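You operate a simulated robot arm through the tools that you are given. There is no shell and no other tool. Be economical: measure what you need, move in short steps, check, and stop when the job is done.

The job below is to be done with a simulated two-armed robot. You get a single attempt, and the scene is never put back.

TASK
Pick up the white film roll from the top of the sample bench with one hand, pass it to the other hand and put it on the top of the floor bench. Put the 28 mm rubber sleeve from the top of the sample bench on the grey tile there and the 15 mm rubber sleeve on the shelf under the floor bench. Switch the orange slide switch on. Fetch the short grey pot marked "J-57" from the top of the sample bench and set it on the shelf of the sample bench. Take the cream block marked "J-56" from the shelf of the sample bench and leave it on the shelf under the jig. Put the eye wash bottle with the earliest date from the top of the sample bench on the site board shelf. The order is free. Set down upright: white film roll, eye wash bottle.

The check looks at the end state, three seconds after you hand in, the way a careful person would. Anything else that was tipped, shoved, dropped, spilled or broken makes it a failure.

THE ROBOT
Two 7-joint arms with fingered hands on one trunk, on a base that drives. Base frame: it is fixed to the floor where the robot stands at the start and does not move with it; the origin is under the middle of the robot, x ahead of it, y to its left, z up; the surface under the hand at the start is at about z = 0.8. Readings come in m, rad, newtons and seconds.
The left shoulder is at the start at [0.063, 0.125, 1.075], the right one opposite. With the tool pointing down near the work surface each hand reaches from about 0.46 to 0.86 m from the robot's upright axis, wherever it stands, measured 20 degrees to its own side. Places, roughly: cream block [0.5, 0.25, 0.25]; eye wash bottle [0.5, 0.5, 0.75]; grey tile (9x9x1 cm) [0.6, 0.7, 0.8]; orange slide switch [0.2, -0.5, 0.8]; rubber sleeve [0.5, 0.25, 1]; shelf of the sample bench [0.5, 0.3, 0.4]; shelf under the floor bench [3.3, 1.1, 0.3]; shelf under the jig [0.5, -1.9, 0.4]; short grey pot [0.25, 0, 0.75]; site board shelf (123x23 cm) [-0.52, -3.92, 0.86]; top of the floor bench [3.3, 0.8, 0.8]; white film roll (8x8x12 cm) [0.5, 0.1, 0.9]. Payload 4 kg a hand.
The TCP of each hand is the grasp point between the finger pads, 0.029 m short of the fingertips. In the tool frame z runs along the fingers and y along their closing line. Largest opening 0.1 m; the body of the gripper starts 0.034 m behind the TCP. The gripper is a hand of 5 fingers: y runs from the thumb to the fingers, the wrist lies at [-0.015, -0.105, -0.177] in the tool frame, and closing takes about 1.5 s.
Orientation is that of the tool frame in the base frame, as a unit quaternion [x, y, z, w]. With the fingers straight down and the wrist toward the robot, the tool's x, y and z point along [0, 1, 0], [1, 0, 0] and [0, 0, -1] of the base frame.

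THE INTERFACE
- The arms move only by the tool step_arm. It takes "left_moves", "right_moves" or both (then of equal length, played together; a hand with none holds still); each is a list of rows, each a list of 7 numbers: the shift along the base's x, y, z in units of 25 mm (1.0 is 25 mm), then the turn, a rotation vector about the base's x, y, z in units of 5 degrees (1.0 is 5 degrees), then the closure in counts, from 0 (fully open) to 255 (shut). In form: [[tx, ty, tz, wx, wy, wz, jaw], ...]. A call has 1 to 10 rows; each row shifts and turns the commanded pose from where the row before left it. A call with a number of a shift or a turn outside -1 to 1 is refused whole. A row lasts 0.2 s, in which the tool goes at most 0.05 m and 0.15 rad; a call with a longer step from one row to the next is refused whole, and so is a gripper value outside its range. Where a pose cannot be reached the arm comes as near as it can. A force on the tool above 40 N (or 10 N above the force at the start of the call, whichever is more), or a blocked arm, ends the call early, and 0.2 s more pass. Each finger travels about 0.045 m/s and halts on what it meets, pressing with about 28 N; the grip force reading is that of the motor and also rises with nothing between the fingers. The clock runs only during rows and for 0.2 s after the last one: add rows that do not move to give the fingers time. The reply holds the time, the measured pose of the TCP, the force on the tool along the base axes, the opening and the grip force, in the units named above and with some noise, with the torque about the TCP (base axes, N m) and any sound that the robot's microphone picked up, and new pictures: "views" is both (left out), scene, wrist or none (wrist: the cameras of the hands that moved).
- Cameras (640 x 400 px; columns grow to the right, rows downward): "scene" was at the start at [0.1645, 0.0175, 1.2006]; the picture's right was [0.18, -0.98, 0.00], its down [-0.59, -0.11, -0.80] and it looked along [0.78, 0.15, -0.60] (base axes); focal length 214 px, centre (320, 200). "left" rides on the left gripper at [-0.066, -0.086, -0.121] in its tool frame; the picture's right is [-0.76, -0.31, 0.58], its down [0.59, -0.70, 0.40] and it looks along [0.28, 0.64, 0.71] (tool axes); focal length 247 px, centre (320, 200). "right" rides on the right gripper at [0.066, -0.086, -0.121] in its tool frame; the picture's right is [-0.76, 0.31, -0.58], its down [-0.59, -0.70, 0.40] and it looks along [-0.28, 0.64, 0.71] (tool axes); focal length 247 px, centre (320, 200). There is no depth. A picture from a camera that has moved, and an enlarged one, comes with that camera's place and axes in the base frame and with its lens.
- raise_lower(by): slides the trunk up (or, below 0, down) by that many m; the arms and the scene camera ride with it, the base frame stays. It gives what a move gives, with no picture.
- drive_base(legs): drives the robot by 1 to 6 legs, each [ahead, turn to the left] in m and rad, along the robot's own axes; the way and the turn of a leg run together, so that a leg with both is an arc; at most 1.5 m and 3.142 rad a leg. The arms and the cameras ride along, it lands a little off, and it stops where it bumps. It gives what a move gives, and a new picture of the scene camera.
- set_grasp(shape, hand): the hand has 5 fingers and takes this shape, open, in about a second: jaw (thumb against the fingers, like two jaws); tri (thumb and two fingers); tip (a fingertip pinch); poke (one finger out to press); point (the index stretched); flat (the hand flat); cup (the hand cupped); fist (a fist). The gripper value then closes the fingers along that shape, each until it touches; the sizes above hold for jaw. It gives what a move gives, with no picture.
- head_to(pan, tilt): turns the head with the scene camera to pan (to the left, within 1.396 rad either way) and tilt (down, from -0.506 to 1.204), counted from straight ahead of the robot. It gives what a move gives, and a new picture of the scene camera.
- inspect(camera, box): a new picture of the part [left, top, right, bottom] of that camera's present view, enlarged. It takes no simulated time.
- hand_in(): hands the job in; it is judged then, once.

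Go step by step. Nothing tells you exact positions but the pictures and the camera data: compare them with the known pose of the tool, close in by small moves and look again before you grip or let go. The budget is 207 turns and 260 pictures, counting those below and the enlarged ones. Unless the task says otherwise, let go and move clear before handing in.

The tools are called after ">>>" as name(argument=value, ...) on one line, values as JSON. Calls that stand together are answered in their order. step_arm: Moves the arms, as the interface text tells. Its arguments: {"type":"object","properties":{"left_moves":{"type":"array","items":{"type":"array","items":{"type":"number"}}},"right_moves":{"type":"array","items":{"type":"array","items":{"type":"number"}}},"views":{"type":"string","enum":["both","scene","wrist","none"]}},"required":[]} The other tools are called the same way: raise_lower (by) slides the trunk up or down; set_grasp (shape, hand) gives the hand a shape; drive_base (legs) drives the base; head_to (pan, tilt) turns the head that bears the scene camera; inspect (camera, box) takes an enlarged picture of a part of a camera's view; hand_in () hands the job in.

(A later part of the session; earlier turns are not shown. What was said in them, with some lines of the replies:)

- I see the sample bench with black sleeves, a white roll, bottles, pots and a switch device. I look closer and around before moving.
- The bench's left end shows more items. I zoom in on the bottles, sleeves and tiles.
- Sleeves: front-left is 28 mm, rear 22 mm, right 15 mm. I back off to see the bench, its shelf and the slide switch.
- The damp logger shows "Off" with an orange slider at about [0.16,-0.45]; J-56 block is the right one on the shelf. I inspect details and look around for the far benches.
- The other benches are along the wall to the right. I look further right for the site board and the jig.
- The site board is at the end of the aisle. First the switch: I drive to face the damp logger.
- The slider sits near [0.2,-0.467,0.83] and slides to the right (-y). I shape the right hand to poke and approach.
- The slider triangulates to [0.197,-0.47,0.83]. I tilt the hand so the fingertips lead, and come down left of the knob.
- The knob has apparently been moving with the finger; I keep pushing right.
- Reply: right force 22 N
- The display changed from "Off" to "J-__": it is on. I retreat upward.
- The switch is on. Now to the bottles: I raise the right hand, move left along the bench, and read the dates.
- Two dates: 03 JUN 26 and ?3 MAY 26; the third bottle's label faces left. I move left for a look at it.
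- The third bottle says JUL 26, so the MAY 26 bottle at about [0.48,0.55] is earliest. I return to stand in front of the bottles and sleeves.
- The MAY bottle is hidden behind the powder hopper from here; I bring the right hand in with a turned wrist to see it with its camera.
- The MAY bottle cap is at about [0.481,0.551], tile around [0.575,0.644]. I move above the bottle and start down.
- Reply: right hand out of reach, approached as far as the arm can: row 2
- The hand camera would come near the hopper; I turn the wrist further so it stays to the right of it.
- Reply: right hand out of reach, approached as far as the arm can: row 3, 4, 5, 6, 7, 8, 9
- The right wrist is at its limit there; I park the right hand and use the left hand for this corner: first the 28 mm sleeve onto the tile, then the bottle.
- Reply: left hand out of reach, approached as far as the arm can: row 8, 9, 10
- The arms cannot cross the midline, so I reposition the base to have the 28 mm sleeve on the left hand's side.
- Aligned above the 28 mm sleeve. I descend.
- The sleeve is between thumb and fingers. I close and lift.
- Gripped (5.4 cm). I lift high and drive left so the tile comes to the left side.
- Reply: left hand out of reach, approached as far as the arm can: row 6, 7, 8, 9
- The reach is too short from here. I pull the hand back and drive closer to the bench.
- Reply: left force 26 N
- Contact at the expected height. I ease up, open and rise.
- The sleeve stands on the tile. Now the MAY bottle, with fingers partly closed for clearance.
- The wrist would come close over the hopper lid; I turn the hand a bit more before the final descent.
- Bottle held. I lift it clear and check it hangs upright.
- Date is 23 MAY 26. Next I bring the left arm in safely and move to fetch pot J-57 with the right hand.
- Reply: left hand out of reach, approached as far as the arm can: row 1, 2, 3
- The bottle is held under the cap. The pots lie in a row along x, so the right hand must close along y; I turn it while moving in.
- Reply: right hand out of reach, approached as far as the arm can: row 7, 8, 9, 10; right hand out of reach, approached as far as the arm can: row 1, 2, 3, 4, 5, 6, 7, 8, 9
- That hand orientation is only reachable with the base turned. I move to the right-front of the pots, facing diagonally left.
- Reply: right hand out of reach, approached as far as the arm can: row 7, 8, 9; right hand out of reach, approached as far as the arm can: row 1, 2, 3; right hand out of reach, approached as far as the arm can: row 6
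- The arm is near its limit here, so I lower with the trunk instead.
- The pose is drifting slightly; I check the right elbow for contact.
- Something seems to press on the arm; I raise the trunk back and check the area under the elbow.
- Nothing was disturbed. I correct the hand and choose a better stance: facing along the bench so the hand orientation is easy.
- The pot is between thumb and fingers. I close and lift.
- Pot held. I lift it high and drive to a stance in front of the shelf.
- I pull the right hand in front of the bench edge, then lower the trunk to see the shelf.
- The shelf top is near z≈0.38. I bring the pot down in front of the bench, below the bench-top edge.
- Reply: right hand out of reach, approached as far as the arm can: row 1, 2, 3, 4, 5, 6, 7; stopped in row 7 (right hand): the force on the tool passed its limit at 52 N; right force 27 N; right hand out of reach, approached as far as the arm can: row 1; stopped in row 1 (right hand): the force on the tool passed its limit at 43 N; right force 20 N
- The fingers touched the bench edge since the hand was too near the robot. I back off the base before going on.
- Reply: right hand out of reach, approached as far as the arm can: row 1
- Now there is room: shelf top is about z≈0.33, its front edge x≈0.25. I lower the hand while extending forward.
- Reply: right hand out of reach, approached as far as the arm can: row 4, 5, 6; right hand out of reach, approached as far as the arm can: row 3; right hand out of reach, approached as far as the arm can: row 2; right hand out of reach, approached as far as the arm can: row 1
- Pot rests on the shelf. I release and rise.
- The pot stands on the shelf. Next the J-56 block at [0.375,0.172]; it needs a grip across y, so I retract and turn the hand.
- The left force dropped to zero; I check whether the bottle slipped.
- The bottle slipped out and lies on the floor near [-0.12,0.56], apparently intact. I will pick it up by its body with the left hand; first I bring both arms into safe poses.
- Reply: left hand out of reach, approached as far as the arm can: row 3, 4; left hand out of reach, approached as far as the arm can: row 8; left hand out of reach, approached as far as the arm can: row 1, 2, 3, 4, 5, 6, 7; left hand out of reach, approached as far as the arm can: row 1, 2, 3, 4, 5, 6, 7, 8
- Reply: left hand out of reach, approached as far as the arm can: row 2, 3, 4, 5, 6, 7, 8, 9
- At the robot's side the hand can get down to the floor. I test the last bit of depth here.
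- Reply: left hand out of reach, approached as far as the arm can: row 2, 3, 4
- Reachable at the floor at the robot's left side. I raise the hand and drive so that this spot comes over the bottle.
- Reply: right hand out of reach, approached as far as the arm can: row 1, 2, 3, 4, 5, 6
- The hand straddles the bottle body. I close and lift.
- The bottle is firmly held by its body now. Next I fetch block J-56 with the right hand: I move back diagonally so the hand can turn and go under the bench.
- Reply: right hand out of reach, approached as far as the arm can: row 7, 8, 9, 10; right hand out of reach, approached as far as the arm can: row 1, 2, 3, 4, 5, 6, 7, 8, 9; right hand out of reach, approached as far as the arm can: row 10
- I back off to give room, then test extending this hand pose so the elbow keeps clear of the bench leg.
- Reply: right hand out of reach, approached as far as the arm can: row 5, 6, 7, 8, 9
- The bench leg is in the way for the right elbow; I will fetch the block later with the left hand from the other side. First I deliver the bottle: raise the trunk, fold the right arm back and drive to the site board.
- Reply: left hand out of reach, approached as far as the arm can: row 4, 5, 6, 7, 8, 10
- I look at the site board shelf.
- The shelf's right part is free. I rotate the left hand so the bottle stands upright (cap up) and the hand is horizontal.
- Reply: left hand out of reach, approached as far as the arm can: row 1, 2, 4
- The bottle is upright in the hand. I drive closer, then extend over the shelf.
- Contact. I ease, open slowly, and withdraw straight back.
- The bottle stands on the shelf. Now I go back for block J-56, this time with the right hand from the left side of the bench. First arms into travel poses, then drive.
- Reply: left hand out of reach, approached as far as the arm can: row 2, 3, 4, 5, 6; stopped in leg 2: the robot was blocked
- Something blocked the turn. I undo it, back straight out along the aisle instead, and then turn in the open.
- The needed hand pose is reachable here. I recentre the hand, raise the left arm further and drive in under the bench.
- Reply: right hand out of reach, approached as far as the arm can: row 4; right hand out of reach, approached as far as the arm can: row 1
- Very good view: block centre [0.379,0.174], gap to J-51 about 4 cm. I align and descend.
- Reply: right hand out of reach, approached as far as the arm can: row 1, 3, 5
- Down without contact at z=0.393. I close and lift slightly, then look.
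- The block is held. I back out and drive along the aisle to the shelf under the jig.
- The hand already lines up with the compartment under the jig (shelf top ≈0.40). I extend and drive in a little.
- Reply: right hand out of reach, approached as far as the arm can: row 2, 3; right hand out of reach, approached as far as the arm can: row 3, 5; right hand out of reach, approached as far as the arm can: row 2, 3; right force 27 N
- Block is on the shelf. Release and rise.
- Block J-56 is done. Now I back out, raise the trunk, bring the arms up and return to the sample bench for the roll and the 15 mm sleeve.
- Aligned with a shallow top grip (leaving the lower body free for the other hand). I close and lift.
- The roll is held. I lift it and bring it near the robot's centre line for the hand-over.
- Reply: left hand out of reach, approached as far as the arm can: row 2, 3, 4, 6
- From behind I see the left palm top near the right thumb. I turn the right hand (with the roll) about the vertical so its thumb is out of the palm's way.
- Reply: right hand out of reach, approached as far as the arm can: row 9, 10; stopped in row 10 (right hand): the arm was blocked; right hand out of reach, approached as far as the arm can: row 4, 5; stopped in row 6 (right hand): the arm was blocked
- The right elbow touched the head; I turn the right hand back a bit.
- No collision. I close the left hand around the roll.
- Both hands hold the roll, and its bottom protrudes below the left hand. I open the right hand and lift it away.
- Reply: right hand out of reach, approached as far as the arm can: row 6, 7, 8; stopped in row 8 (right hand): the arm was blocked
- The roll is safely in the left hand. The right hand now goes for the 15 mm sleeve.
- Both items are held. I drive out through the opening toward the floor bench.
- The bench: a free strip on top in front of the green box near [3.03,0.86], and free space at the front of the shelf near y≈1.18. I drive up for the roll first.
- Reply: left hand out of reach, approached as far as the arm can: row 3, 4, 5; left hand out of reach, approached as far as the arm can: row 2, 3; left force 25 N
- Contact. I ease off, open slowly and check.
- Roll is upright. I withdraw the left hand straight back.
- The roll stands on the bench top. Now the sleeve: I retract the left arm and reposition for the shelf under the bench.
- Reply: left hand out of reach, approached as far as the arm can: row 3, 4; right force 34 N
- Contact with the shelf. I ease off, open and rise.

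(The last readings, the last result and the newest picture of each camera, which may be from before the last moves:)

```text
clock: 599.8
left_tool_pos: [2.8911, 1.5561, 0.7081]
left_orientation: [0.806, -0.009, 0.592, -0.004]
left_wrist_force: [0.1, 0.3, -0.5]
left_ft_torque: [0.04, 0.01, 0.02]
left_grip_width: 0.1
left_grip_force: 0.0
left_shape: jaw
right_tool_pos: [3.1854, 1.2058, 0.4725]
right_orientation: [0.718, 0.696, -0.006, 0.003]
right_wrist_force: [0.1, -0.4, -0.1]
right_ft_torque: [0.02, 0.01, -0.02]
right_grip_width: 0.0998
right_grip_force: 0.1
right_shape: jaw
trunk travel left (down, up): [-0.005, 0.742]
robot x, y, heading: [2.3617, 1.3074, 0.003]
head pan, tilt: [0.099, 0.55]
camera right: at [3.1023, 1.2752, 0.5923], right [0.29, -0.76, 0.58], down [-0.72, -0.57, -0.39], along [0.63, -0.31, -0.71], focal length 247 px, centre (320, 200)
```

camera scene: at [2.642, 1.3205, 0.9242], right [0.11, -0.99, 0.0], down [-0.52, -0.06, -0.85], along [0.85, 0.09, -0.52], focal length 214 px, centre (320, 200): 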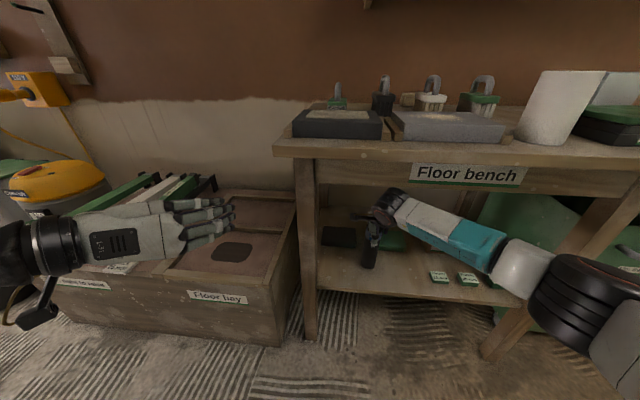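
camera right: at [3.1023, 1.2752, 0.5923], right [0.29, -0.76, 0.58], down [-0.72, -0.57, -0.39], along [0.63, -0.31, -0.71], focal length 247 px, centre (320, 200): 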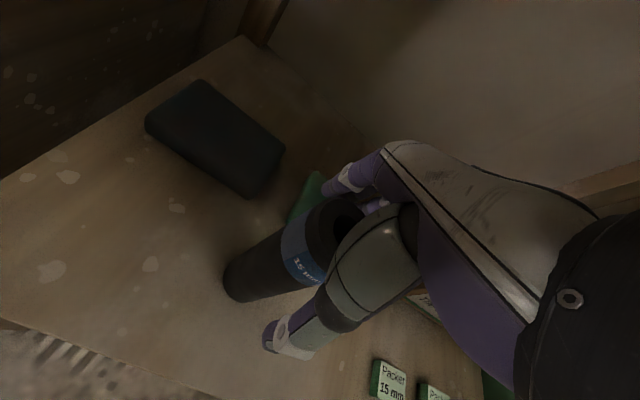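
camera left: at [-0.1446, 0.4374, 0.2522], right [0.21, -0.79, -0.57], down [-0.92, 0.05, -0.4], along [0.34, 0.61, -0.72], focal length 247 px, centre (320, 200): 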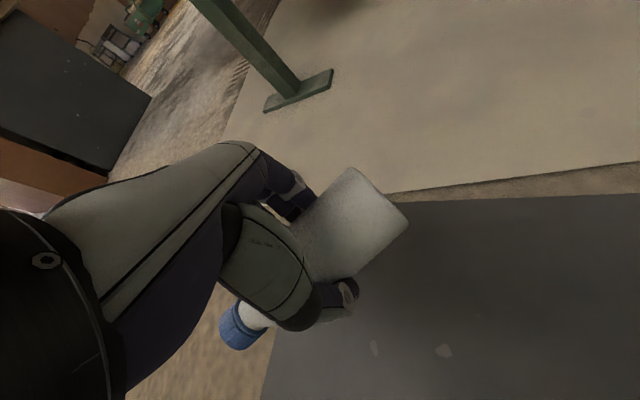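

The sleeve stands. There is little headroom, so I slide the open hand out sideways along the jaw gap, then back out.

>>> step_arm(right_moves=[[0, 0, 0.4, 0, 0, 0, 0], [0, -0.5, 0, 0, 0, 0, 0], [0, -0.5, 0, 0, 0, 0, 0], [0, -0.6, 0, 0, 0, 0, 0], [0, -0.8, 0, 0, 0, 0, 0], [0, -0.8, 0, 0, 0, 0, 0], [0, -0.8, 0, 0, 0, 0, 0], [0, -0.4, 0, 0, 0, 0, 0], [0, 0, 0, 0, 0, 0, 0]], views="wrist")

```text
clock: 601.8
left_tool_pos: [2.8915, 1.5554, 0.7094]
left_orientation: [0.807, -0.009, 0.591, -0.003]
left_wrist_force: [0.2, 0.5, -0.3]
left_ft_torque: [0.0, 0.04, 0.02]
left_grip_width: 0.1002
left_grip_force: 0.1
left_shape: jaw
right_tool_pos: [3.1858, 1.0953, 0.4825]
right_orientation: [0.717, 0.697, -0.005, 0.004]
right_wrist_force: [1.0, 0.1, 0.6]
right_ft_torque: [-0.01, 0.02, -0.03]
right_grip_width: 0.0998
right_grip_force: 0.1
right_shape: jaw
trunk travel left (down, up): [-0.005, 0.742]
robot x, y, heading: [2.361, 1.3094, 0.007]
head pan, tilt: [0.099, 0.55]
camera right: at [3.102, 1.1646, 0.6019], right [0.29, -0.76, 0.58], down [-0.72, -0.57, -0.39], along [0.63, -0.31, -0.71], focal length 247 px, centre (320, 200)
```

right: 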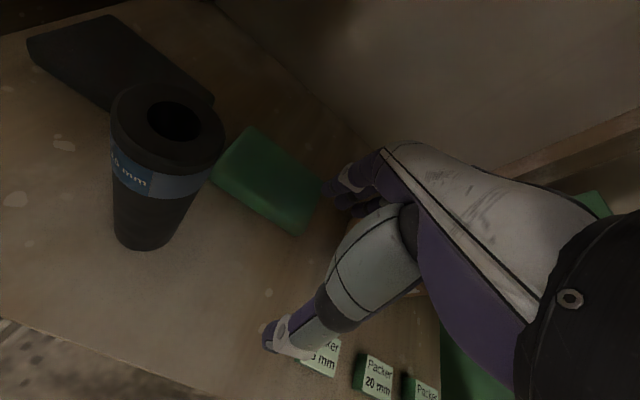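

The sleeve stands alone on the shelf. I back out.

>>> drive_base(legs=[[-0.5, 0]])

>>> inspect(camera="scene", box=[280, 100, 560, 280])

```text
clock: 604.8
left_tool_pos: [2.3892, 1.5525, 0.7095]
left_orientation: [0.806, -0.01, 0.591, -0.002]
left_wrist_force: [1.1, 0.3, -0.1]
left_ft_torque: [-0.01, 0.03, -0.02]
left_grip_width: 0.0998
left_grip_force: 0.1
left_shape: jaw
right_tool_pos: [2.6839, 1.0937, 0.4823]
right_orientation: [0.719, 0.695, -0.005, 0.003]
right_wrist_force: [1.1, -0.2, 0.0]
right_ft_torque: [0.04, -0.03, 0.0]
right_grip_width: 0.1
right_grip_force: 0.1
right_shape: jaw
trunk travel left (down, up): [-0.005, 0.742]
robot x, y, heading: [1.8581, 1.3052, 0.004]
head pan, tilt: [0.099, 0.55]
camera scene: at [2.1397, 1.317, 0.9242], right [0.11, -0.99, 0.0], down [-0.52, -0.06, -0.85], along [0.85, 0.09, -0.52], focal length 214 px, centre (320, 200)
```

scene: 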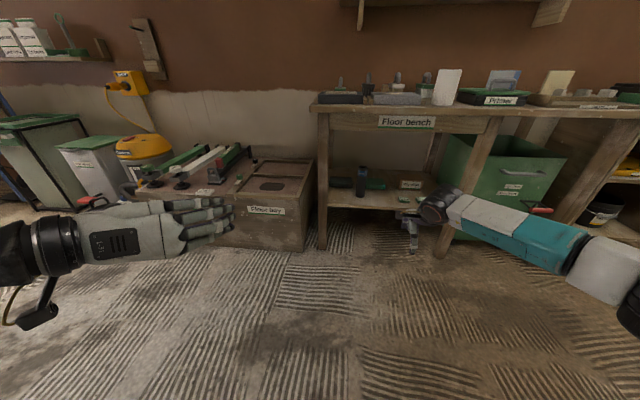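

```text
2.22 times, centred on (420, 190) of scene
camera zoom: at [2.1397, 1.317, 0.9242], right [0.11, -0.99, 0.0], down [-0.52, -0.06, -0.85], along [0.85, 0.09, -0.52], focal length 477 px, centre (98, 222)
```

zoom: 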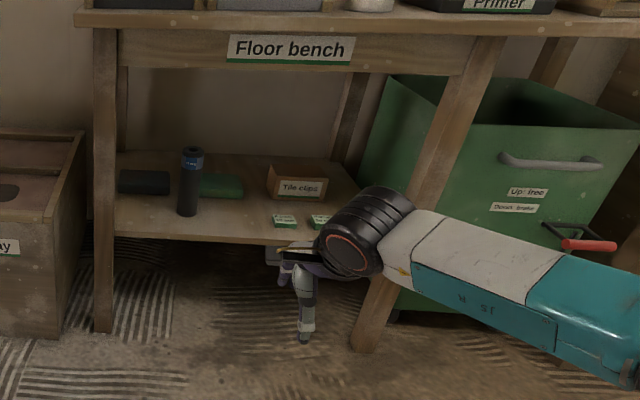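

All the jobs are placed as seen: the roll upright on the bench top and the 15 mm sleeve standing on the shelf, with both hands empty and clear. I hand in.

>>> hand_in()

```text
The job is handed in.
```

I finished and handed in every item. Three mishaps could still count against the result.

**Where things ended up:**
- **Film roll:** passed from the right hand to the left and standing upright on top of the floor bench.
- **28 mm sleeve:** on the grey tile.
- **15 mm sleeve:** standing on the shelf under the floor bench.
- **Orange switch:** on. The display changed from "Off" to "J-".
- **Pot J-57:** on the sample bench shelf.
- **Block J-56:** on the shelf under the jig, fairly close to the front edge.
- **Eye wash bottle:** the 23 MAY 26 one, upright on the site board shelf.

**What went wrong on the way:**
- The bottle slipped out of my left hand onto the floor while I was placing the pot. It looked intact, so I picked it up and set it in place.
- While I was placing the pot, my right-hand fingers pressed against the front edge of the sample bench. Nothing looked moved.
- A turn near the site board was blocked by something I could not identify. The picture taken there looked normal, but I did not go back to check.
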